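You operate a simulated robot arm through the tools that you are given. There is no shell and no other tool. Be economical: measure what you need, move in short steps, check, and stop when the job is done.

The job below is to be done with a simulated robot arm. You get a single attempt, and the scene is never put back.

## Task
Put the grey-lid drum on the steel plate. Fetch the narrow brown mould and set it on the thin brown slab. Take the narrow teal mould and leave it on the top of the green cabinet. Take the thick black ring on the green bench before the grey oven and put it away on the blue bench behind the slotted frame. Put the blue cup on the green bench before the cooling plate away on the front of the bin bench. Open the green shelf, take the grey pad from the top of the cooling plate and leave it on the top of the green shelf and shut the shelf again. The order is free. Set down upright: grey-lid drum, blue cup.
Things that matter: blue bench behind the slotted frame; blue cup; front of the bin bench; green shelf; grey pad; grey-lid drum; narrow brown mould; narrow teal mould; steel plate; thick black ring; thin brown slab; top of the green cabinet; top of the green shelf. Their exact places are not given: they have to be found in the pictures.

Only the result counts: the job must be done as asked and must still hold three seconds after the hand-in. Knocking over, shifting, dropping, spilling or breaking anything else fails it. A push-on lid holds only when it is set on centred and level and pressed home; a screw cap is set on level and turned clockwise until tight.

## Robot
A 7-joint arm with a fingered hand on a trunk, on a base that drives. Base frame: it is fixed to the floor where the robot stands at the start and does not move with it; the origin is under the middle of the robot, x ahead of it, y to its left, z up. Units: m, degrees, N and s.
Its first joint turns from -69.0 to 172.0 degrees. Places, roughly: blue bench behind the slotted frame [7.1, -4.2, 0.8]; blue cup (7x7x9 cm) [-1.8, -0.8, 0.8]; front of the bin bench [5.5, 2, 0.8]; green shelf [-2.1, 0.4, 0.9]; grey pad (5x5x2 cm) [-2.1, -0.7, 0.8]; grey-lid drum (10x10x25 cm) [0.5, 0, 0.9]; narrow brown mould [-1.25, -3, 0.75]; narrow teal mould [-1, -3, 0.75]; steel plate (13x10x1 cm) [4.9, -2.1, 0.8]; thick black ring (6x6x4 cm) [-1.8, -1.6, 0.8]; thin brown slab (15x12x2 cm) [-1.8, -1.8, 0.8]; top of the green cabinet [-1.2, -3.4, 0.9]; top of the green shelf [-2, 0.4, 0.9]. Payload 3.4 kg.
Tool frame: the origin (TCP) lies between the finger pads and is the grasp point; the fingertips stand 0.025 m ahead of it; z points along the fingers, y is the line along which they close. The gripper opens to 0.088 m. The gripper's body begins 0.029 m behind the TCP. The gripper is a hand of 5 fingers: y runs from the thumb to the fingers, the wrist lies at [-0.013, -0.097, -0.162] in the tool frame.
Orientation is that of the tool frame in the base frame, as a unit quaternion [x, y, z, w]. With the fingers straight down and the wrist toward the robot, the tool's x, y and z point along [0, 1, 0], [1, 0, 0] and [0, 0, -1] of the base frame.

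## Interface
- The arm moves only by the tool step_arm. Its argument "commands" is text: rows parted by semicolons, each of 6 numbers parted by spaces: the shift along the tool's x, y, z in m, then the turn, a rotation vector about the tool's x, y, z in degrees. In form: dx dy dz wx wy wz; .... A call has 1 to 10 rows; each row is the pose to reach, as a shift and turn from the pose commanded when the call began, along the tool's axes at that moment. A row lasts 0.2 s, in which the tool goes at most 0.05 m and 8.6 degrees; a call with a longer step from one row to the next is refused whole. A pose out of reach is approached as far as the arm can. The call stops where the force on the tool passes 40 N (or 10 N more than at its start, if that is more) or the arm is blocked; 0.2 s more then pass. In this call time passes only in rows, and 0.2 s behind the last. It gives the time, the measured TCP pose, the force on the tool (base axes), the opening and the grip force at its end, in the units of the frame above (readings bear some noise), with the torque about the TCP (base axes, N m) and any sound that the robot's microphone picked up, and new pictures: "pictures" is both (left out), scene, wrist or none.
- Cameras (640 x 400 px; columns grow to the right, rows downward): "scene" is now at [0.1371, 0.0022, 1.368]; the picture's right is [0.02, -1.00, -0.00], its down [-0.59, -0.01, -0.81] and it looks along [0.81, 0.01, -0.59] (base axes); focal length 276 px, centre (320, 200). "wrist" rides on the gripper at [0.059, -0.079, -0.105] in the tool frame; the picture's right is [-0.73, 0.32, -0.61], its down [-0.62, -0.68, 0.38] and it looks along [-0.29, 0.66, 0.70] (tool axes); focal length 234 px, centre (320, 200).
- lift_body(by): slides the trunk up (or, below 0, down) by that many m; the arm and the scene camera ride with it, the base frame stays. It gives what a move gives, with no picture.
- roll_base(legs): drives the robot by 1 to 6 legs, each [ahead, left, turn to the left] in m, m and degrees, along the robot's own axes; the way and the turn of a leg run together, so that a leg with both is an arc; at most 1.5 m and 180 degrees a leg. The arm and the cameras ride along, it lands a little off, and it stops where it bumps. It gives what a move gives, and a new picture of the scene camera.
- set_fingers(index, middle, ring, little, thumb_bend, thumb_turn): sets how far each is bent, from 0 (flat) to 1 (curled in); at 0.3 the hand is open as for a grip, at 0.7 the pads meet at the TCP. One left out holds its place. A second passes; each finger stops where it meets its share of the squeeze, and holds until it gets a number again. It is the only way to open and close the hand. It gives what a move gives, with no picture; readings hold the bend of each and the force on index, middle, ring, little, thumb and palm. thumb_turn goes from beside the hand (0) to across from the fingers (1), as for a grip.
- turn_head(pan, tilt): turns the head with the scene camera to pan (to the left, within 86 degrees either way) and tilt (down, from -29 to 69), counted from straight ahead of the robot. It gives what a move gives, and a new picture of the scene camera.
- point_at(camera, pixels): for up to 12 pixels [column, row] of the newest picture of that camera ("zoom" is the newest enlarged one), the place [x, y, z] in the base frame of the surface seen there, good to about 0.003 m. It takes no simulated time.
- inspect(camera, box): a new picture of the part [left, top, right, bottom] of that camera's present view, enlarged. It takes no simulated time.
- close_job(): hands the job in; it is judged then, once.

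Go step by step. Measure first, check grasps and placings, and put right what went wrong. The budget is 138 turns and 260 pictures, counting those below and the enlarged ones. Unless the task says otherwise, let go and move clear before handing in.

The tools are called after ">>>" by a JSON object that holds its "fn" and its "kwargs". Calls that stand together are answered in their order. step_arm: Moves the arm, as the interface text tells. Its arguments: {"type":"object","properties":{"commands":{"type":"string"},"pictures":{"type":"string","enum":["both","scene","wrist","none"]}},"required":["commands"]} The other tools are called the same way: lift_body (by) slides the trunk up or down; set_fingers (index, middle, ring, little, thumb_bend, thumb_turn) moves the fingers one by one; roll_base (legs) drives the base; turn_head (pan, tilt) turns the head that bears the scene camera; point_at (camera, pixels) gives the place of the surface under pixels of a picture; inspect (camera, box) takes an enlarged picture of a part of a camera's view; close_job () hands the job in.

At the start:

```text
time: 0.0
eef_pos: [0.4495, -0.069, 1.1539]
tool_rot: [0.707, 0.707, 0.0, 0.0]
wrist_force: [0.2, 0.2, -0.8]
moment: [-0.01, 0.02, 0.04]
width: 0.0878
grip_force: 0.0
shape: jaw
bend: [0.3, 0.3, 0.3, 0.3, 0.3, 0.98]
finger forces: [0.0, 0.0, 0.0, 0.1, 0.0, 0.0]
trunk travel left (down, up): [-0.625, 0.315]
robot x, y, heading: [0.0019, -0.0024, 0.3]
head pan, tilt: [1.0, 35.9]
```

scene: 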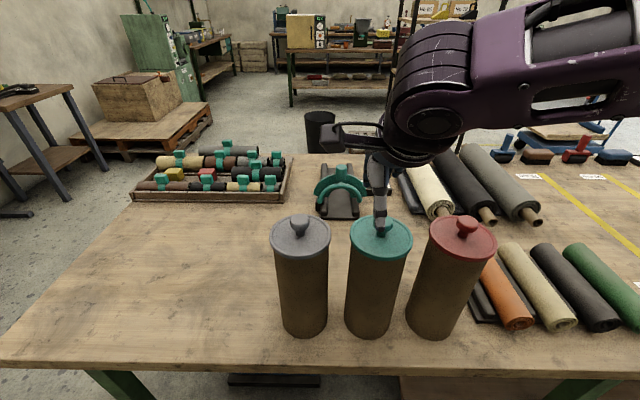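
wrist: 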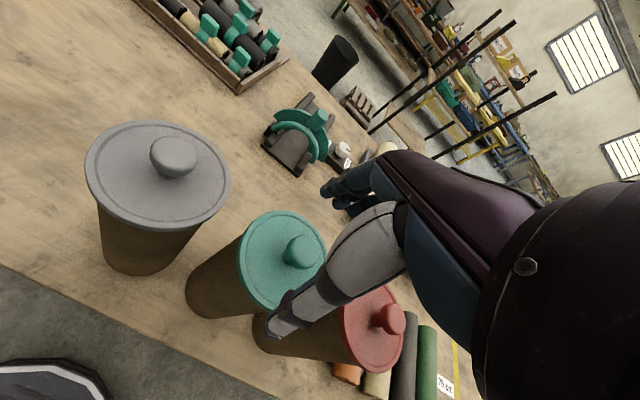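

The grey-lid drum stands left at about (300,270) in the scene picture. I measure its lid, knob and body.

>>> {"fn": "point_at", "kwargs": {"camera": "scene", "pixels": [[300, 223], [272, 240], [329, 240], [300, 253], [302, 300], [281, 300], [325, 300], [303, 334], [380, 225], [368, 300], [347, 300], [60, 340]]}}

>>> {"fn": "inspect", "kwargs": {"camera": "scene", "box": [220, 190, 500, 365]}}

>>> {"fn": "turn_head", "kwargs": {"pan": -60, "tilt": 15}}

>>> {"fn": "turn_head", "kwargs": {"pan": 0, "tilt": 10}}

>>> {"fn": "turn_head", "kwargs": {"pan": 75, "tilt": 15}}

```text
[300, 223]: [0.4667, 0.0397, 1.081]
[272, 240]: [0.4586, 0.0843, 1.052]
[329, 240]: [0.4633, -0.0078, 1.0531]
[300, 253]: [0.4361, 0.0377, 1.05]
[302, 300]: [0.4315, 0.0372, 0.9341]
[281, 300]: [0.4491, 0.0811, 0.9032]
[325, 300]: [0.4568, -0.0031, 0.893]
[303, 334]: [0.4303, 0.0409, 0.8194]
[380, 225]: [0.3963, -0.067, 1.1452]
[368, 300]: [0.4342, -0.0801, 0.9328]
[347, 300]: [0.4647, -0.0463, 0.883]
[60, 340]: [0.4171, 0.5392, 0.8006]
```

```text
2.29 times, centred on (360, 278) of scene
```

zoom: 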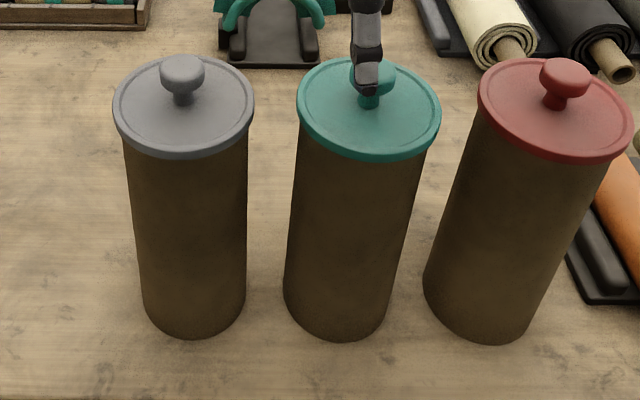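

```text
time: 1.3
eef_pos: [0.4509, -0.0699, 1.1534]
tool_rot: [0.707, 0.708, 0.0, 0.0]
wrist_force: [-0.9, 0.1, 0.5]
moment: [-0.02, 0.04, 0.03]
width: 0.0879
grip_force: 0.1
shape: jaw
bend: [0.3, 0.3, 0.3, 0.3, 0.3, 0.98]
finger forces: [0.1, 0.1, 0.0, 0.0, 0.0, 0.0]
trunk travel left (down, up): [-0.625, 0.315]
robot x, y, heading: [0.0004, -0.0024, -0.1]
head pan, tilt: [-60.0, 15.0]
```

scene: 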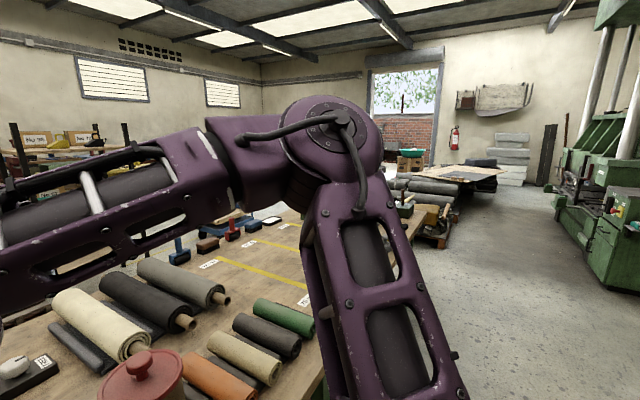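

```text
time: 2.6
eef_pos: [0.4508, -0.0694, 1.1549]
tool_rot: [0.708, 0.707, 0.0, 0.0]
wrist_force: [-0.3, 0.3, 0.2]
moment: [-0.03, 0.0, 0.0]
width: 0.0873
grip_force: 0.0
shape: jaw
bend: [0.3, 0.3, 0.3, 0.3, 0.3, 0.98]
finger forces: [0.0, 0.0, 0.1, 0.1, 0.0, 0.1]
trunk travel left (down, up): [-0.625, 0.315]
robot x, y, heading: [0.0007, -0.0043, 0.2]
head pan, tilt: [0.0, 10.0]
```

scene: 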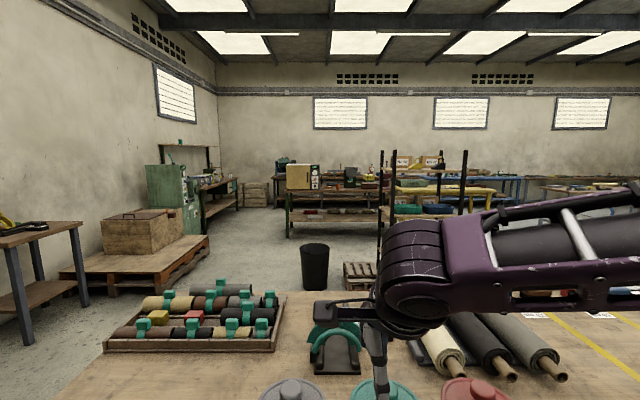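

```text
time: 4.1
eef_pos: [0.4508, -0.0693, 1.1538]
tool_rot: [0.707, 0.707, 0.0, 0.0]
wrist_force: [0.6, -0.1, 0.1]
moment: [-0.03, -0.01, 0.0]
width: 0.0874
grip_force: 0.1
shape: jaw
bend: [0.3, 0.3, 0.3, 0.3, 0.3, 0.98]
finger forces: [0.0, 0.0, 0.0, 0.1, 0.0, 0.0]
trunk travel left (down, up): [-0.625, 0.315]
robot x, y, heading: [0.0032, 0.0006, 0.1]
head pan, tilt: [75.0, 15.0]
```

scene: 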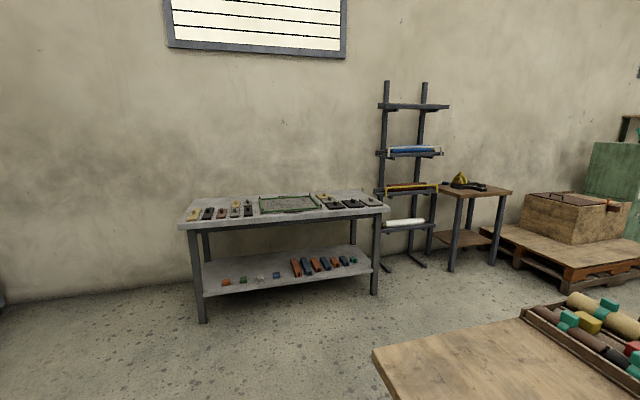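

The table top is at z≈0.80, and the drum is centred near (0.48, 0.04), about 9 cm wide, with its lid at 1.05. I test how wide the hand can open for a grip round the body.

>>> {"fn": "turn_head", "kwargs": {"pan": 0, "tilt": 40}}

>>> {"fn": "set_fingers", "kwargs": {"index": 0, "middle": 0, "ring": 0, "little": 0, "thumb_bend": 0.0}}

>>> {"fn": "inspect", "kwargs": {"camera": "scene", "box": [240, 60, 560, 260]}}

>>> {"fn": "inspect", "kwargs": {"camera": "wrist", "box": [0, 0, 640, 400]}}

```text
time: 5.5
eef_pos: [0.4507, -0.07, 1.1532]
tool_rot: [0.707, 0.707, 0.0, 0.0]
wrist_force: [0.0, -0.5, 0.2]
moment: [-0.03, 0.01, 0.0]
width: 0.0874
grip_force: 0.0
shape: jaw
bend: [0.3, 0.3, 0.3, 0.3, 0.3, 0.98]
finger forces: [0.1, 0.1, 0.1, 0.0, 0.0, 0.0]
trunk travel left (down, up): [-0.625, 0.315]
robot x, y, heading: [-0.0025, 0.0013, 0.1]
head pan, tilt: [0.0, 40.0]
```

scene: 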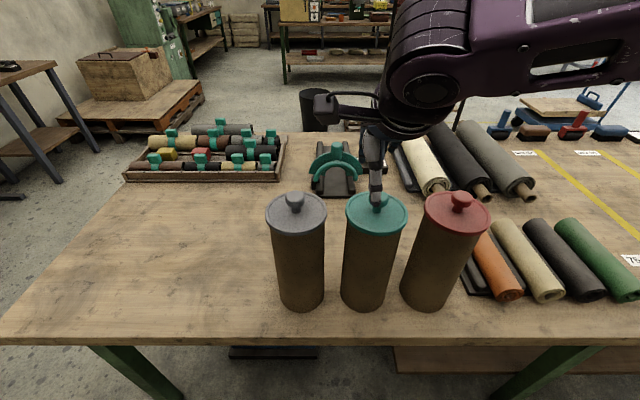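

```text
time: 6.5
eef_pos: [0.4514, -0.0698, 1.1542]
tool_rot: [0.707, 0.707, 0.0, 0.0]
wrist_force: [-0.2, 0.2, 0.5]
moment: [0.01, -0.03, 0.03]
width: 0.1323
grip_force: 0.0
shape: fingers
bend: [0.0, 0.0, 0.0, 0.0, 0.0, 0.98]
finger forces: [0.0, 0.1, 0.0, 0.2, 0.0, 0.1]
trunk travel left (down, up): [-0.625, 0.315]
robot x, y, heading: [-0.0022, -0.0023, -0.2]
head pan, tilt: [0.0, 40.0]
```

```text
2.00 times, centred on (400, 160) of scene
```

zoom: 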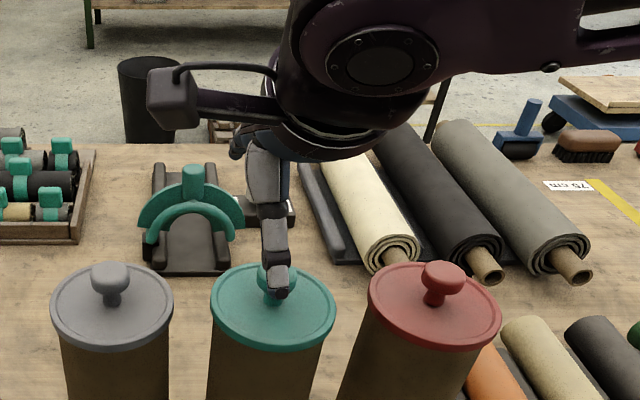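

```text
1.00 times, centred on (320, 200) of wrist
```

zoom: 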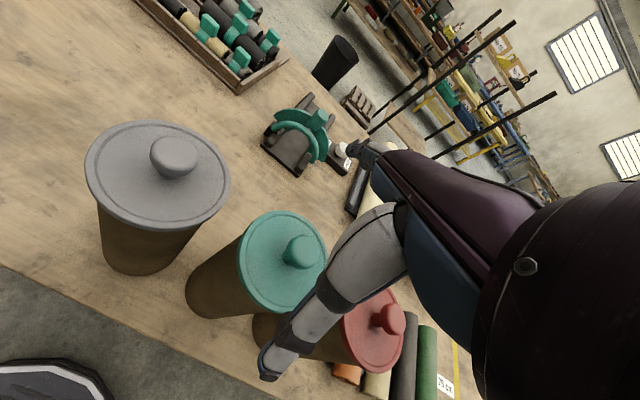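

The flat hand opens to 0.132 m, so a side grip round the drum body is possible. I rotate the hand to point toward -y (left-hand approach) while shifting left above the drums.

>>> {"fn": "step_arm", "kwargs": {"commands": "0.03 0 -0.01 0 -8.6 0; 0.06 0 -0.02 0 -17.2 0; 0.09 0 -0.03 0 -25.8 0; 0.12 0 -0.03 0 -34.4 0; 0.15 0 -0.03 0 -43 0; 0.18 0 -0.03 0 -51.6 0; 0.21 0 -0.03 0 -60.2 0; 0.24 0 -0.03 0 -68.8 0; 0.27 0 -0.03 0 -77.4 0; 0.30 0 -0.03 0 -86 0"}}

```text
time: 8.6
eef_pos: [0.4544, -0.0416, 1.1628]
tool_rot: [0.532, 0.61, -0.46, 0.366]
wrist_force: [-0.5, -0.1, -0.1]
moment: [0.0, 0.02, 0.01]
width: 0.1324
grip_force: 0.0
shape: fingers
bend: [0.0, 0.0, 0.0, 0.0, 0.0, 0.98]
finger forces: [0.0, 0.1, 0.0, 0.0, 0.0, 0.0]
out of reach, approached as far as the arm can: row 6, 7, 8, 9, 10
trunk travel left (down, up): [-0.625, 0.315]
robot x, y, heading: [-0.0028, 0.0003, 0.3]
head pan, tilt: [0.0, 40.0]
stopped in row 10: the arm was blocked; the commanded pose is now the measured one
```

scene: 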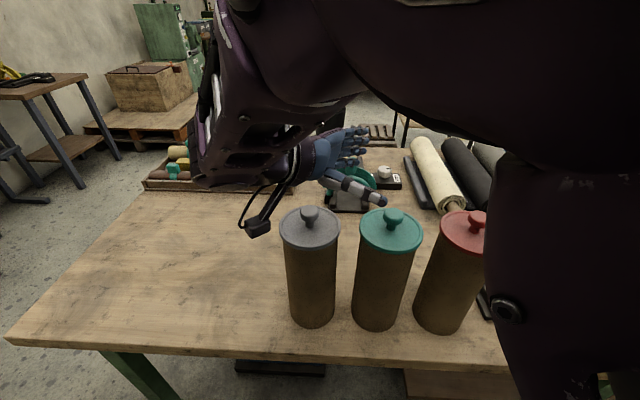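
wrist: 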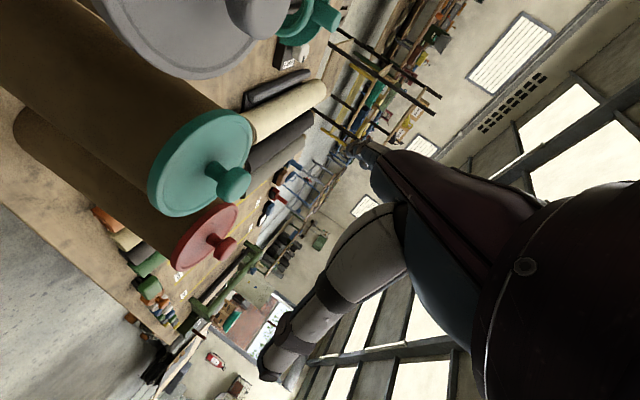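

The arm reached about 75° tilt, with the fingers pointing to -y. I measure where the big arm links hang before using base and trunk for the approach.

>>> {"fn": "point_at", "kwargs": {"camera": "scene", "pixels": [[500, 200], [500, 300], [510, 380], [600, 300], [420, 120], [300, 60], [230, 150], [260, 225], [380, 200], [350, 145], [450, 60], [330, 160]]}}

```text
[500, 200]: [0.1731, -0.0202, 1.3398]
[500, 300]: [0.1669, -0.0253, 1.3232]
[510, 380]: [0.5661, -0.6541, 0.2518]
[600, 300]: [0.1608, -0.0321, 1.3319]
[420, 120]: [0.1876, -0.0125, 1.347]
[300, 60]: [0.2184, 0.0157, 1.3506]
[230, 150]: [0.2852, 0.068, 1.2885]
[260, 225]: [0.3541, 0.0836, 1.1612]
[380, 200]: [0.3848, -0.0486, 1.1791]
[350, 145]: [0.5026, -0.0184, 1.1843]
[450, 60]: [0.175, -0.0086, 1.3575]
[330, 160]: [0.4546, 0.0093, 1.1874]
```

The folded elbow hangs well above the drums at z≈1.35. I turn the hand to an exact horizontal grip approaching diagonally from front-left, which is easier for the wrist, and pull it back-left.

>>> {"fn": "step_arm", "kwargs": {"commands": "0.007 -0.006 -0.016 -5.7 -2.6 0.3; 0.013 -0.012 -0.033 -11.4 -5.3 0.6; 0.02 -0.018 -0.049 -17.1 -7.9 0.9; 0.026 -0.024 -0.066 -22.8 -10.6 1.1; 0.033 -0.03 -0.082 -28.4 -13.2 1.4; 0.039 -0.036 -0.098 -34.1 -15.9 1.7; 0.046 -0.042 -0.115 -39.8 -18.5 2; 0.052 -0.048 -0.131 -45.5 -21.2 2.3"}}

```text
time: 10.2
eef_pos: [0.4227, 0.0582, 1.1359]
tool_rot: [0.31, 0.702, -0.313, 0.559]
wrist_force: [-0.1, 0.3, -0.4]
moment: [-0.04, 0.0, -0.02]
width: 0.1324
grip_force: 0.0
shape: fingers
bend: [0.0, 0.0, 0.0, 0.0, 0.0, 0.98]
finger forces: [0.1, 0.1, 0.1, 0.0, 0.0, 0.1]
out of reach, approached as far as the arm can: row 5, 6, 7, 8
trunk travel left (down, up): [-0.625, 0.315]
robot x, y, heading: [0.0006, 0.0007, -0.2]
head pan, tilt: [0.0, 40.0]
stopped in row 8: the arm was blocked; the commanded pose is now the measured one
```

scene: 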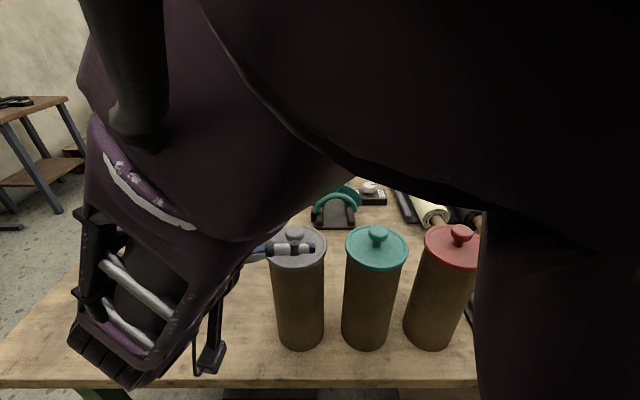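
wrist: 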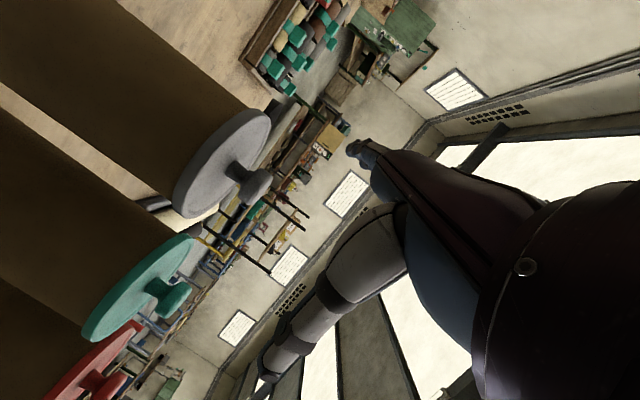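

The arm is cramped against the robot, so I back the base off and to the left, then extend the arm and level the hand.

>>> {"fn": "roll_base", "kwargs": {"legs": [[-0.22, 0.1, 0]]}}

>>> {"fn": "step_arm", "kwargs": {"commands": "-0.006 0.027 0.02 -1.5 -2.1 0.9; -0.012 0.053 0.04 -3 -4.2 1.8; -0.019 0.08 0.06 -4.5 -6.3 2.8; -0.025 0.106 0.08 -6 -8.4 3.7; -0.031 0.133 0.1 -7.5 -10.5 4.6"}}

```text
time: 12.0
eef_pos: [0.1969, 0.1573, 1.1344]
tool_rot: [0.309, 0.702, -0.314, 0.56]
wrist_force: [0.0, 0.9, 0.6]
moment: [-0.01, -0.01, 0.01]
width: 0.1324
grip_force: 0.0
shape: fingers
bend: [0.0, 0.0, 0.0, 0.0, 0.0, 0.98]
finger forces: [0.0, 0.0, 0.0, 0.1, 0.1, 0.0]
trunk travel left (down, up): [-0.625, 0.315]
robot x, y, heading: [-0.2254, 0.0976, 0.0]
head pan, tilt: [0.0, 40.0]
```

scene: 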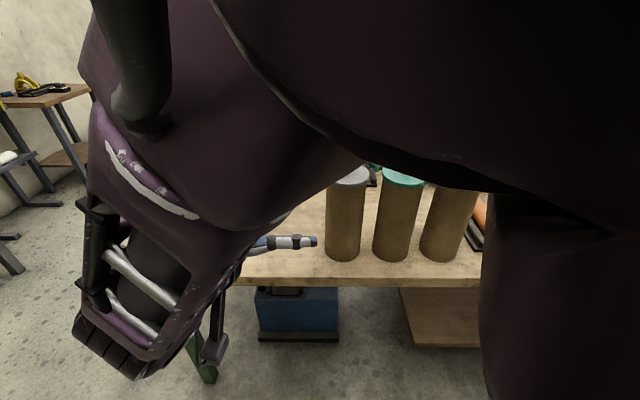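

```text
time: 13.2
eef_pos: [0.3688, 0.1573, 1.1364]
tool_rot: [0.27, 0.655, -0.272, 0.651]
wrist_force: [-1.3, -0.2, 0.1]
moment: [-0.05, 0.02, -0.02]
width: 0.1322
grip_force: 0.0
shape: fingers
bend: [0.0, 0.0, 0.0, 0.0, 0.0, 0.98]
finger forces: [0.0, 0.0, 0.0, 0.0, 0.0, 0.0]
trunk travel left (down, up): [-0.625, 0.315]
robot x, y, heading: [-0.225, 0.0956, -0.2]
head pan, tilt: [0.0, 40.0]
```

scene: 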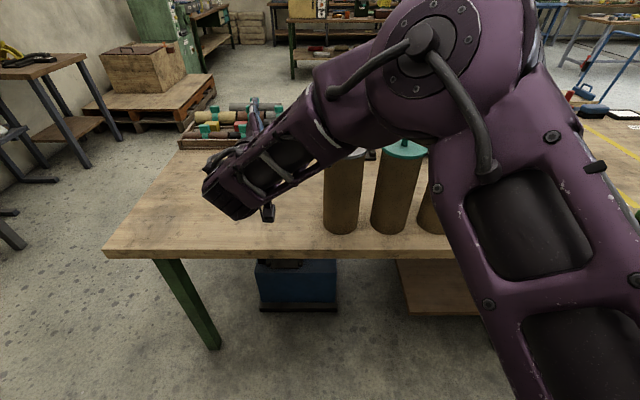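
wrist: 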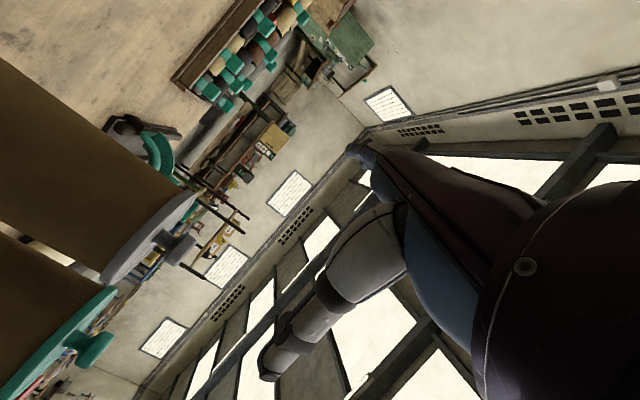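

The hand is now exactly level, pointing front-right toward the drum. I check how low the arm links run over the other drums before lowering.

>>> {"fn": "point_at", "kwargs": {"camera": "scene", "pixels": [[340, 150], [380, 140], [440, 150], [480, 230], [520, 200], [550, 380], [300, 190], [270, 210], [350, 190], [420, 60], [345, 155], [450, 200]]}}

```text
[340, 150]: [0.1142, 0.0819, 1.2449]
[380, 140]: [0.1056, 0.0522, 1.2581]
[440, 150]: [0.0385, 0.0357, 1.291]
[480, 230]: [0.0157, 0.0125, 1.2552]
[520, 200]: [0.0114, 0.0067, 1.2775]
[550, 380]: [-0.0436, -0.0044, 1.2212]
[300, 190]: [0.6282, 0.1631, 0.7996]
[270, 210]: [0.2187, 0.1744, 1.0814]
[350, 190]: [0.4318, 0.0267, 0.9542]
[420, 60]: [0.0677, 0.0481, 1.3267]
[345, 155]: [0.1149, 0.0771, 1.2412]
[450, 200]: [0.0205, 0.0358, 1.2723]
```

All links are in front of the table, so I lower the trunk 0.205 and look again.

>>> {"fn": "lift_body", "kwargs": {"by": -0.205}}

>>> {"fn": "turn_head", "kwargs": {"pan": 0, "tilt": 28}}

>>> {"fn": "inspect", "kwargs": {"camera": "wrist", "box": [0, 0, 640, 400]}}

```text
time: 15.4
eef_pos: [0.3683, 0.1578, 0.9314]
tool_rot: [0.271, 0.655, -0.271, 0.652]
wrist_force: [-0.1, 0.6, 0.1]
moment: [0.0, 0.0, -0.04]
width: 0.1324
grip_force: 0.1
shape: fingers
bend: [0.0, 0.0, 0.0, 0.0, 0.0, 0.98]
finger forces: [0.0, 0.0, 0.0, 0.0, 0.0, 0.0]
trunk travel left (down, up): [-0.42, 0.52]
robot x, y, heading: [-0.2272, 0.1007, 0.1]
head pan, tilt: [0.0, 40.0]
```

```text
time: 16.1
eef_pos: [0.3672, 0.1581, 0.9321]
tool_rot: [0.271, 0.654, -0.272, 0.651]
wrist_force: [-0.3, -0.5, -0.4]
moment: [0.02, -0.01, -0.01]
width: 0.132
grip_force: 0.1
shape: fingers
bend: [0.0, 0.0, 0.0, 0.0, 0.0, 0.98]
finger forces: [0.0, 0.1, 0.1, 0.0, 0.1, 0.0]
trunk travel left (down, up): [-0.42, 0.52]
robot x, y, heading: [-0.2257, 0.0986, 0.2]
head pan, tilt: [0.0, 28.0]
```

scene: 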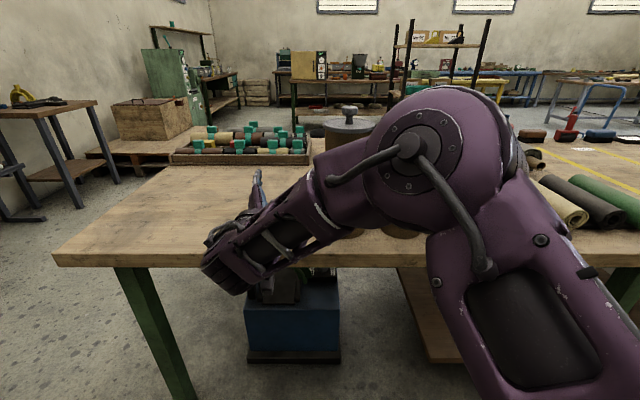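

```text
1.00 times, centred on (320, 200) of wrist
```

zoom: 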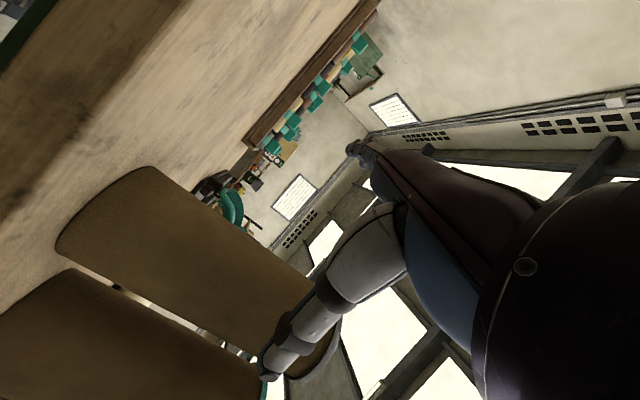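

The hand is level at z=0.93 beside the drum. I verify the drum's surface using the wrist camera.

>>> {"fn": "point_at", "kwargs": {"camera": "wrist", "pixels": [[60, 240], [100, 210], [140, 170], [150, 230], [200, 280], [220, 210], [120, 280], [250, 330], [180, 210], [200, 200], [120, 190], [90, 270]]}}

```text
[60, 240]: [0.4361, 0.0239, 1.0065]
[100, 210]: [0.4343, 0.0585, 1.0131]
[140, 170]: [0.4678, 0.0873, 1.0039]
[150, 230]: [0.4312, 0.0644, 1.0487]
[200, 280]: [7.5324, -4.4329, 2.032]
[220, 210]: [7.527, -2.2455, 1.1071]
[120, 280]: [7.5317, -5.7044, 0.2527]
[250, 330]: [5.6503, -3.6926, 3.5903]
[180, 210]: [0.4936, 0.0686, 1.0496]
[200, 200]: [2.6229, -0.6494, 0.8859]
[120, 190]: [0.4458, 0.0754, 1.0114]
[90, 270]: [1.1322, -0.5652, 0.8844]
```

The drum body fits centre (0.477, 0.042), radius 0.0455. I advance most of the way along the hand's z axis and check.

>>> {"fn": "step_arm", "kwargs": {"commands": "0 -0.002 0.03 0 0 0; 0 -0.004 0.06 0 0 0; 0 -0.004 0.08 0 0 0; 0 -0.004 0.1 0 0 0"}}

```text
time: 17.1
eef_pos: [0.4357, 0.0824, 0.9307]
tool_rot: [0.271, 0.654, -0.273, 0.652]
wrist_force: [0.4, 0.5, -0.1]
moment: [0.01, 0.04, 0.0]
width: 0.1324
grip_force: 0.0
shape: fingers
bend: [0.0, 0.0, 0.0, 0.0, 0.0, 0.98]
finger forces: [0.0, 0.0, 0.0, 0.1, 0.1, 0.0]
trunk travel left (down, up): [-0.42, 0.52]
robot x, y, heading: [-0.2231, 0.0993, -0.1]
head pan, tilt: [0.0, 28.0]
```

scene: 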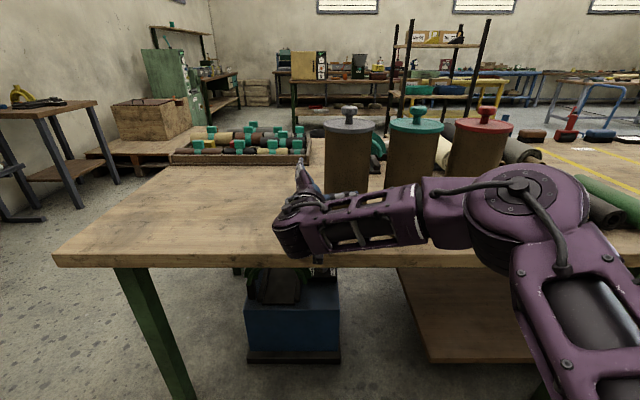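
wrist: 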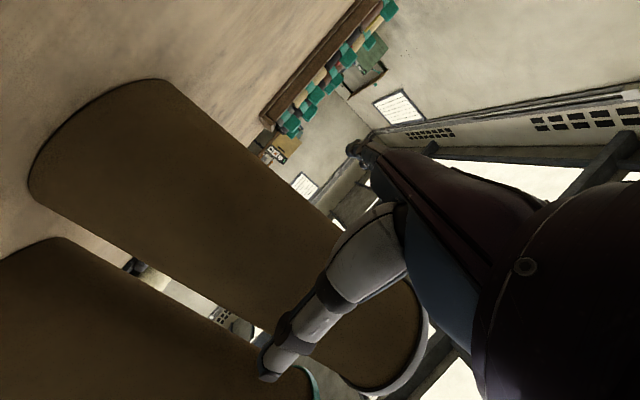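

The thumb is heading for the gap between grey and teal drums, nothing touched. I advance the last 3.8 cm.

>>> {"fn": "step_arm", "kwargs": {"commands": "0 0 0.015 0 0 0; 0 0 0.028 0 0 0; 0 0 0.038 0 0 0"}}

>>> {"fn": "set_fingers", "kwargs": {"index": 0.25, "middle": 0.25, "ring": 0.25, "little": 0.25, "thumb_bend": 0.25}}

>>> {"fn": "inspect", "kwargs": {"camera": "scene", "box": [220, 80, 460, 280]}}

```text
time: 17.9
eef_pos: [0.4609, 0.0565, 0.9308]
tool_rot: [0.27, 0.655, -0.272, 0.652]
wrist_force: [0.3, -0.1, 0.5]
moment: [0.03, 0.0, -0.05]
width: 0.1323
grip_force: 0.0
shape: fingers
bend: [0.0, 0.0, 0.0, 0.0, 0.0, 0.98]
finger forces: [0.1, 0.1, 0.0, 0.2, 0.0, 0.1]
trunk travel left (down, up): [-0.42, 0.52]
robot x, y, heading: [-0.2272, 0.1003, 0.2]
head pan, tilt: [0.0, 28.0]
```

scene: 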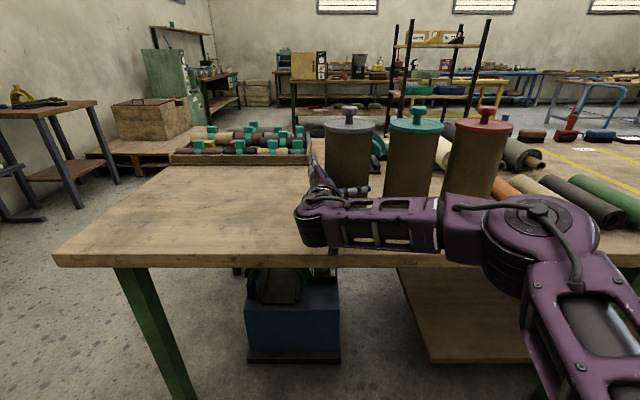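
wrist: 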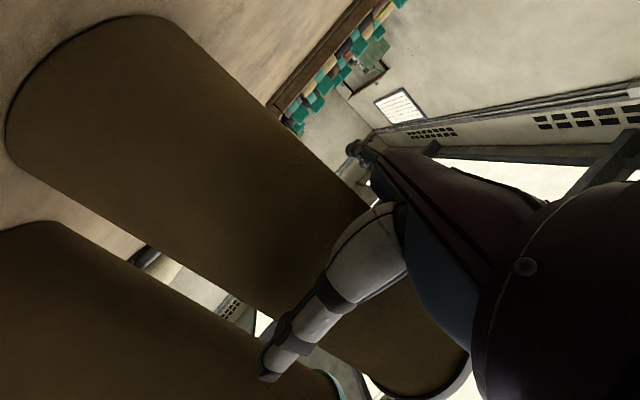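

```text
time: 18.9
eef_pos: [0.4605, 0.0562, 0.9318]
tool_rot: [0.271, 0.655, -0.271, 0.651]
wrist_force: [0.1, 0.5, -0.2]
moment: [-0.01, 0.02, 0.0]
width: 0.0958
grip_force: 0.5
shape: fingers
bend: [0.25, 0.25, 0.25, 0.25, 0.24, 0.98]
finger forces: [0.5, 0.1, 0.0, 0.0, 0.5, 0.0]
trunk travel left (down, up): [-0.42, 0.52]
robot x, y, heading: [-0.2224, 0.0989, -0.2]
head pan, tilt: [0.0, 28.0]
```

```text
2.00 times, centred on (340, 180) of scene
```

zoom: 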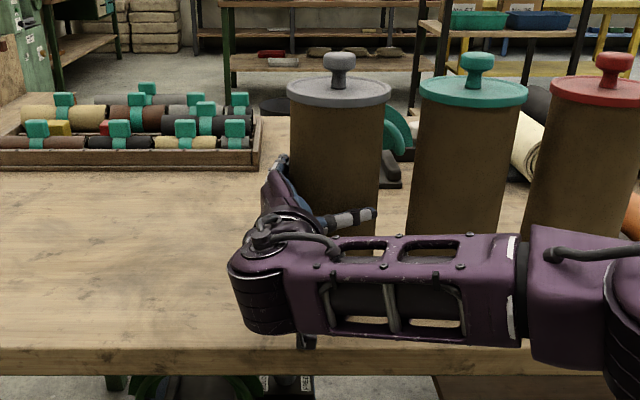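

Index and thumb just touch the body on both sides (0.5 N each). I close fully.

>>> {"fn": "set_fingers", "kwargs": {"index": 0.75, "middle": 0.75, "ring": 0.75, "little": 0.75, "thumb_bend": 0.75}}

>>> {"fn": "lift_body", "kwargs": {"by": 0.04}}

>>> {"fn": "inspect", "kwargs": {"camera": "scene", "box": [220, 80, 460, 280]}}

```text
time: 19.9
eef_pos: [0.4591, 0.0584, 0.9341]
tool_rot: [0.27, 0.653, -0.272, 0.653]
wrist_force: [7.0, 8.1, 14.5]
moment: [-0.48, -0.02, 0.33]
width: 0.0883
grip_force: 31.9
shape: fingers
bend: [0.37, 0.43, 0.44, 0.5, 0.17, 0.95]
finger forces: [9.0, 9.3, 7.8, 12.2, 25.6, 0.1]
trunk travel left (down, up): [-0.42, 0.52]
robot x, y, heading: [-0.2275, 0.0959, -0.1]
head pan, tilt: [0.0, 28.0]
```

```text
time: 20.8
eef_pos: [0.4632, 0.058, 0.9674]
tool_rot: [0.268, 0.657, -0.273, 0.65]
wrist_force: [-1.1, 5.3, -16.2]
moment: [0.16, 0.28, 0.03]
width: 0.0749
grip_force: 14.5
shape: fingers
bend: [0.44, 0.48, 0.51, 0.61, 0.3, 0.89]
finger forces: [4.8, 4.7, 5.0, 0.6, 14.0, 0.1]
trunk travel left (down, up): [-0.46, 0.48]
robot x, y, heading: [-0.224, 0.0993, 0.2]
head pan, tilt: [0.0, 28.0]
heard: snap, snap
```

```text
2.00 times, centred on (340, 180) of scene
```

zoom: 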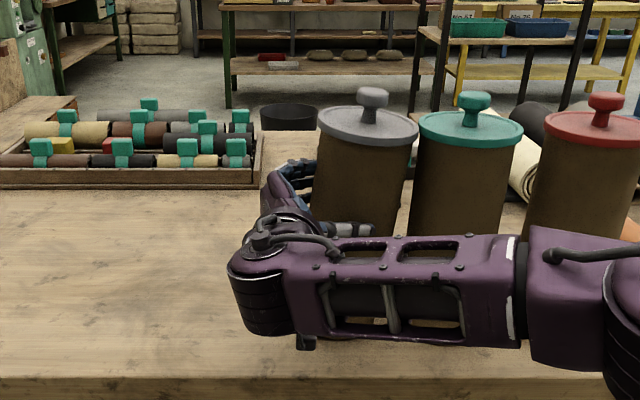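

The drum is slipping outward and tilting (width fell to 0.075), with two snaps heard. I lower it back and look.

>>> {"fn": "lift_body", "kwargs": {"by": -0.036}}

>>> {"fn": "inspect", "kwargs": {"camera": "scene", "box": [220, 80, 460, 280]}}

>>> {"fn": "inspect", "kwargs": {"camera": "wrist", "box": [0, 0, 640, 400]}}

```text
time: 21.6
eef_pos: [0.4565, 0.0632, 0.942]
tool_rot: [0.269, 0.649, -0.269, 0.658]
wrist_force: [6.6, 18.8, 30.8]
moment: [-0.46, -0.67, 0.61]
width: 0.0744
grip_force: 20.3
shape: fingers
bend: [0.4, 0.45, 0.45, 0.57, 0.32, 1.0]
finger forces: [9.1, 8.2, 8.4, 5.4, 8.9, 0.0]
trunk travel left (down, up): [-0.424, 0.516]
robot x, y, heading: [-0.223, 0.0996, 0.0]
head pan, tilt: [0.0, 28.0]
heard: snap, snap
```

```text
2.00 times, centred on (340, 180) of scene
```

zoom: 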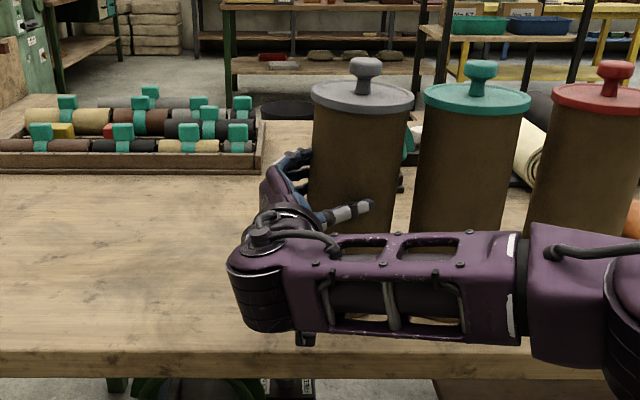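

```text
1.00 times, centred on (320, 200) of wrist
```

zoom: 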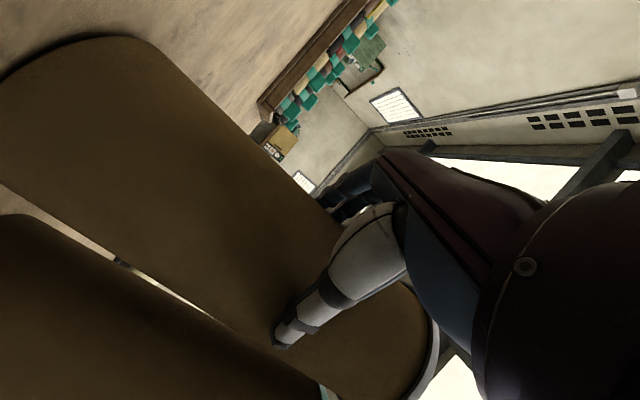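

The drum is back on the table but squeezed about 1.5 cm out of the hand. I open, let it stand, and measure it anew.

>>> {"fn": "set_fingers", "kwargs": {"index": 0.2, "middle": 0.2, "ring": 0.2, "little": 0.2, "thumb_bend": 0.1, "thumb_turn": 1}}

>>> {"fn": "set_fingers", "kwargs": {"index": 0, "middle": 0, "ring": 0, "little": 0, "thumb_bend": 0}}

>>> {"fn": "turn_head", "kwargs": {"pan": 0, "tilt": 30}}

>>> {"fn": "point_at", "kwargs": {"camera": "scene", "pixels": [[330, 130], [340, 130], [355, 130], [370, 130], [350, 145], [375, 117], [327, 117], [349, 127], [349, 100], [415, 100], [418, 130], [418, 150]]}}

>>> {"fn": "inspect", "kwargs": {"camera": "wrist", "box": [0, 0, 640, 400]}}

```text
time: 22.6
eef_pos: [0.4605, 0.0562, 0.9352]
tool_rot: [0.271, 0.654, -0.273, 0.651]
wrist_force: [-0.3, -0.6, 0.4]
moment: [-0.02, -0.02, 0.0]
width: 0.1093
grip_force: 0.1
shape: fingers
bend: [0.2, 0.2, 0.2, 0.2, 0.1, 0.96]
finger forces: [0.1, 0.1, 0.1, 0.0, 0.0, 0.0]
trunk travel left (down, up): [-0.424, 0.516]
robot x, y, heading: [-0.2241, 0.1006, -0.3]
head pan, tilt: [0.0, 28.0]
```

```text
time: 23.6
eef_pos: [0.4599, 0.057, 0.9349]
tool_rot: [0.27, 0.655, -0.272, 0.651]
wrist_force: [0.4, -1.1, 0.8]
moment: [0.01, 0.02, 0.02]
width: 0.1325
grip_force: 0.0
shape: fingers
bend: [0.0, 0.0, 0.0, 0.0, 0.0, 0.95]
finger forces: [0.0, 0.0, 0.1, 0.1, 0.0, 0.1]
trunk travel left (down, up): [-0.424, 0.516]
robot x, y, heading: [-0.2231, 0.1026, 0.2]
head pan, tilt: [0.0, 28.0]
```

```text
time: 24.2
eef_pos: [0.4606, 0.0576, 0.9347]
tool_rot: [0.27, 0.655, -0.272, 0.651]
wrist_force: [0.0, -0.8, -0.5]
moment: [0.0, -0.02, 0.0]
width: 0.1324
grip_force: 0.1
shape: fingers
bend: [0.0, 0.0, 0.0, 0.0, 0.0, 0.95]
finger forces: [0.0, 0.0, 0.0, 0.0, 0.0, 0.0]
trunk travel left (down, up): [-0.424, 0.516]
robot x, y, heading: [-0.2242, 0.1011, -0.1]
head pan, tilt: [0.0, 30.0]
```

scene: 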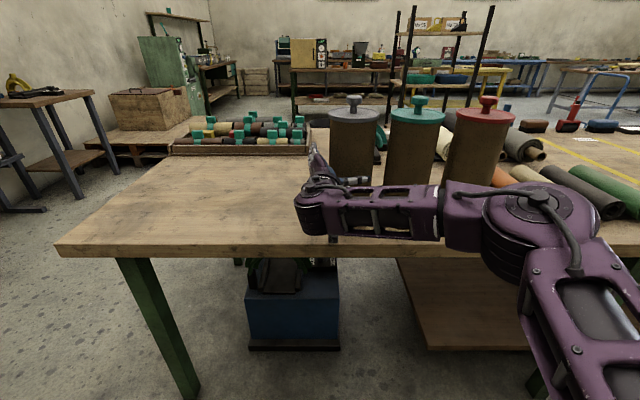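

```text
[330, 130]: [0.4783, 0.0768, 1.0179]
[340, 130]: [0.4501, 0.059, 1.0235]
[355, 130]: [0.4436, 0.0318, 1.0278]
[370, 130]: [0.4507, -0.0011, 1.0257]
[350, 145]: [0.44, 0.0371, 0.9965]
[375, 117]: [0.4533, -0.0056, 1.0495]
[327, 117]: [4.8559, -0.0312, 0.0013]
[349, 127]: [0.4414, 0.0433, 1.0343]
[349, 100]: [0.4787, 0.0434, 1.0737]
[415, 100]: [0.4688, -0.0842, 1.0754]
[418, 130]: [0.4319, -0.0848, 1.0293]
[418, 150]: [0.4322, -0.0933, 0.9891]
```

```text
1.00 times, centred on (320, 200) of wrist
```

zoom: 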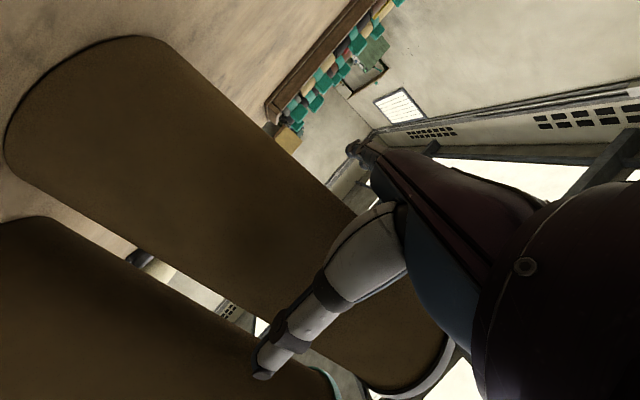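

The drum stands upright again at about (0.487, 0.034), teal drum unmoved. The palm still has ~2 cm gap, so I advance until the palm meets the drum, then close.

>>> {"fn": "step_arm", "kwargs": {"commands": "0 0.001 0.01 0 0 0; 0 0.002 0.018 0 0 0; 0 0.002 0.023 0 0 0", "pictures": "wrist"}}

>>> {"fn": "set_fingers", "kwargs": {"index": 0.3, "middle": 0.3, "ring": 0.3, "little": 0.3, "thumb_bend": 0.3}}

```text
time: 25.0
eef_pos: [0.4774, 0.0406, 0.9354]
tool_rot: [0.271, 0.654, -0.271, 0.652]
wrist_force: [0.1, 0.5, 0.1]
moment: [-0.02, -0.02, 0.01]
width: 0.1323
grip_force: 0.1
shape: fingers
bend: [0.0, 0.0, 0.0, 0.0, 0.0, 0.95]
finger forces: [0.1, 0.0, 0.0, 0.0, 0.0, 0.0]
trunk travel left (down, up): [-0.424, 0.516]
robot x, y, heading: [-0.2259, 0.0986, -0.1]
head pan, tilt: [0.0, 30.0]
```

wrist: 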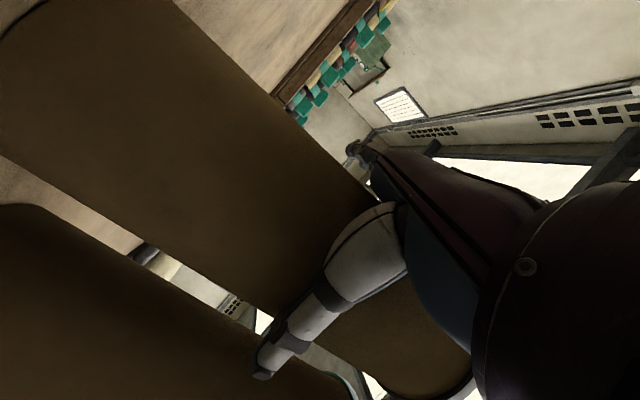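

```text
time: 26.0
eef_pos: [0.4779, 0.0426, 0.9359]
tool_rot: [0.269, 0.655, -0.271, 0.652]
wrist_force: [1.6, 6.5, 0.5]
moment: [-0.04, 0.0, 0.28]
width: 0.101
grip_force: 11.0
shape: fingers
bend: [0.24, 0.29, 0.29, 0.28, 0.22, 0.97]
finger forces: [10.7, 1.0, 0.6, 2.5, 6.9, 0.0]
trunk travel left (down, up): [-0.424, 0.516]
robot x, y, heading: [-0.2289, 0.0985, -0.1]
head pan, tilt: [0.0, 30.0]
```

Still no palm contact, so I open and go 1.5 cm deeper before closing.

>>> {"fn": "set_fingers", "kwargs": {"index": 0, "middle": 0, "ring": 0, "little": 0, "thumb_bend": 0}}

>>> {"fn": "step_arm", "kwargs": {"commands": "0 0 0.006 0 0 0; 0 0 0.011 0 0 0; 0 0 0.016 0 0 0", "pictures": "wrist"}}

>>> {"fn": "set_fingers", "kwargs": {"index": 0.8, "middle": 0.8, "ring": 0.8, "little": 0.8, "thumb_bend": 0.8}}

>>> {"fn": "lift_body", "kwargs": {"by": 0.02}}

>>> {"fn": "inspect", "kwargs": {"camera": "scene", "box": [220, 60, 460, 260]}}

```text
time: 27.0
eef_pos: [0.4784, 0.0408, 0.9344]
tool_rot: [0.271, 0.654, -0.272, 0.652]
wrist_force: [0.1, 0.2, -0.3]
moment: [-0.02, 0.02, 0.05]
width: 0.1324
grip_force: 0.0
shape: fingers
bend: [0.0, 0.0, 0.0, 0.0, 0.0, 0.95]
finger forces: [0.0, 0.1, 0.0, 0.0, 0.1, 0.1]
trunk travel left (down, up): [-0.424, 0.516]
robot x, y, heading: [-0.2197, 0.0997, -0.2]
head pan, tilt: [0.0, 30.0]
```

```text
time: 27.8
eef_pos: [0.4886, 0.0295, 0.9362]
tool_rot: [0.272, 0.653, -0.272, 0.652]
wrist_force: [-7.9, 0.1, 0.1]
moment: [-0.03, 0.03, -0.07]
width: 0.1326
grip_force: 4.4
shape: fingers
bend: [0.0, 0.0, 0.0, 0.0, 0.0, 0.95]
finger forces: [0.0, 0.0, 0.0, 0.0, 8.3, 0.1]
trunk travel left (down, up): [-0.424, 0.516]
robot x, y, heading: [-0.2247, 0.0994, 0.3]
head pan, tilt: [0.0, 30.0]
```

wrist: 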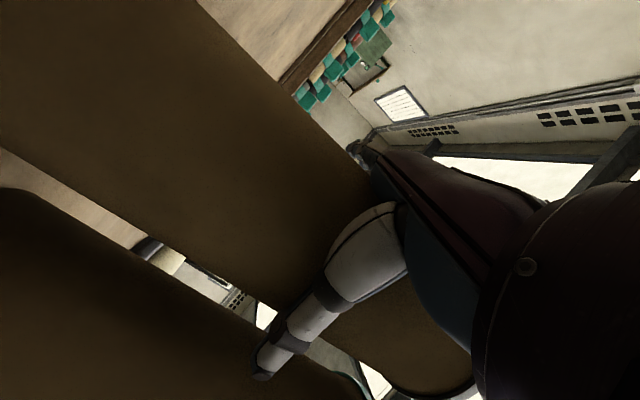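

```text
time: 28.8
eef_pos: [0.4883, 0.0288, 0.9372]
tool_rot: [0.271, 0.653, -0.272, 0.652]
wrist_force: [-4.8, 0.9, 6.9]
moment: [-0.98, 1.39, -0.19]
width: 0.0908
grip_force: 61.2
shape: fingers
bend: [0.2, 0.35, 0.33, 0.18, 0.32, 0.93]
finger forces: [15.1, 11.5, 11.6, 19.9, 64.2, 0.0]
trunk travel left (down, up): [-0.424, 0.516]
robot x, y, heading: [-0.2208, 0.1, 0.1]
head pan, tilt: [0.0, 30.0]
```

```text
time: 29.5
eef_pos: [0.4933, 0.0314, 0.9494]
tool_rot: [0.268, 0.658, -0.272, 0.649]
wrist_force: [1.0, 3.7, -23.4]
moment: [-0.37, 0.3, 0.01]
width: 0.0911
grip_force: 44.4
shape: fingers
bend: [0.19, 0.36, 0.35, 0.59, 0.36, 0.85]
finger forces: [16.7, 9.7, 8.1, 9.9, 44.2, 0.0]
trunk travel left (down, up): [-0.444, 0.496]
robot x, y, heading: [-0.2235, 0.0976, -0.2]
head pan, tilt: [0.0, 30.0]
heard: snap
```

```text
2.00 times, centred on (340, 160) of scene
```

zoom: 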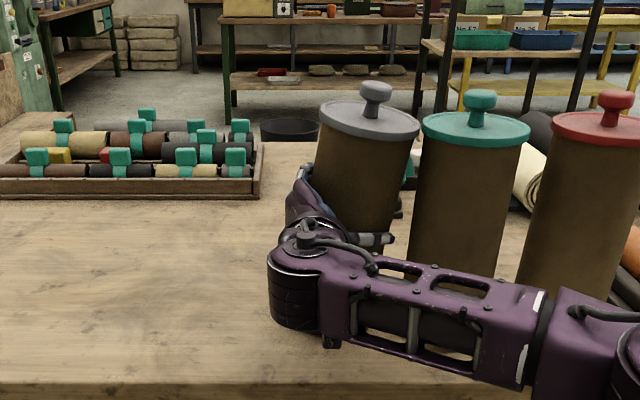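

The grip is now strong at full diameter (44 N), but the drum leans about 10° forward-right in the hand. I lift slightly more to see if it holds, and look.

>>> {"fn": "lift_body", "kwargs": {"by": 0.03}}

>>> {"fn": "inspect", "kwargs": {"camera": "scene", "box": [220, 60, 460, 260]}}

```text
time: 30.2
eef_pos: [0.4938, 0.0295, 0.9802]
tool_rot: [0.271, 0.656, -0.273, 0.649]
wrist_force: [0.6, 0.4, -22.9]
moment: [-0.06, 0.23, 0.0]
width: 0.0913
grip_force: 41.9
shape: fingers
bend: [0.19, 0.37, 0.36, 0.61, 0.37, 0.83]
finger forces: [16.8, 10.0, 6.5, 7.3, 43.6, 0.0]
trunk travel left (down, up): [-0.474, 0.466]
robot x, y, heading: [-0.223, 0.0968, 0.1]
head pan, tilt: [0.0, 30.0]
heard: snap
```

```text
2.00 times, centred on (340, 160) of scene
```

zoom: 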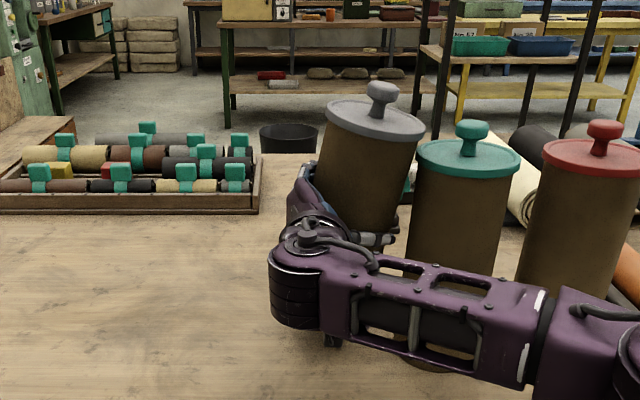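

The drum is off the table (23 N) and moves with the hand, leaning ~13°. I raise it further, tilt the hand back to bring the drum upright, and watch stability.

>>> {"fn": "step_arm", "kwargs": {"commands": "-0.015 0 -0.01 0 -3 0; -0.03 0 -0.02 0 -6 0; -0.045 0 -0.03 0 -9 0; -0.05 0 -0.03 0 -12 0"}}

>>> {"fn": "inspect", "kwargs": {"camera": "scene", "box": [220, 40, 460, 240]}}

```text
time: 31.2
eef_pos: [0.4735, 0.0491, 1.031]
tool_rot: [0.24, 0.585, -0.301, 0.714]
wrist_force: [0.5, -0.7, -23.6]
moment: [0.1, 0.43, 0.03]
width: 0.0915
grip_force: 42.4
shape: fingers
bend: [0.19, 0.37, 0.36, 0.62, 0.37, 0.83]
finger forces: [17.3, 10.7, 6.2, 6.2, 43.6, 0.1]
trunk travel left (down, up): [-0.474, 0.466]
robot x, y, heading: [-0.2236, 0.0974, -0.1]
head pan, tilt: [0.0, 30.0]
```

scene: 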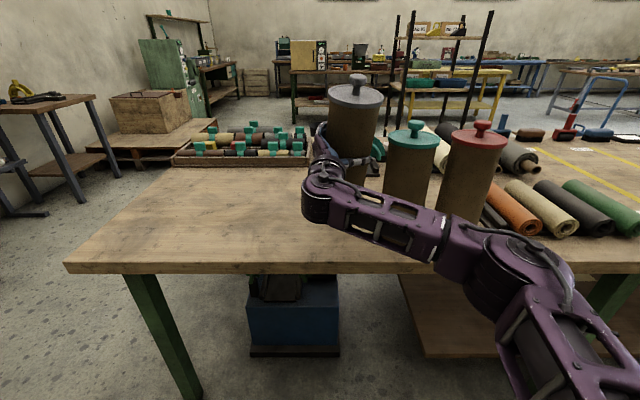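
wrist: 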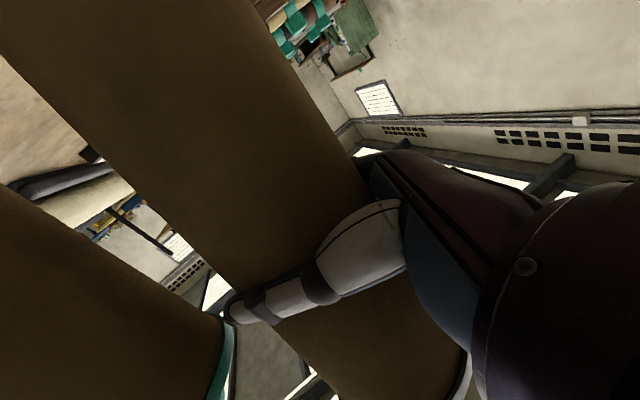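

```text
2.00 times, centred on (340, 140) of scene
```

zoom: 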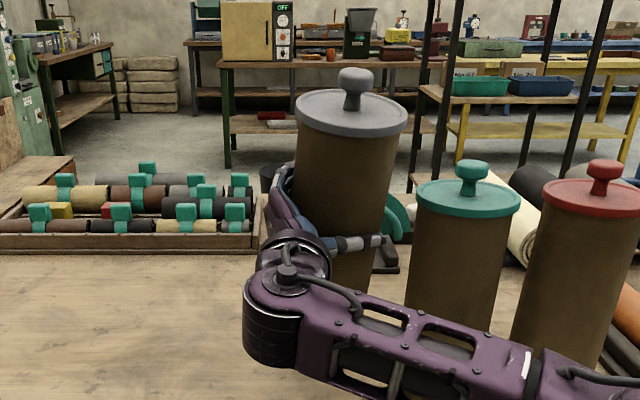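

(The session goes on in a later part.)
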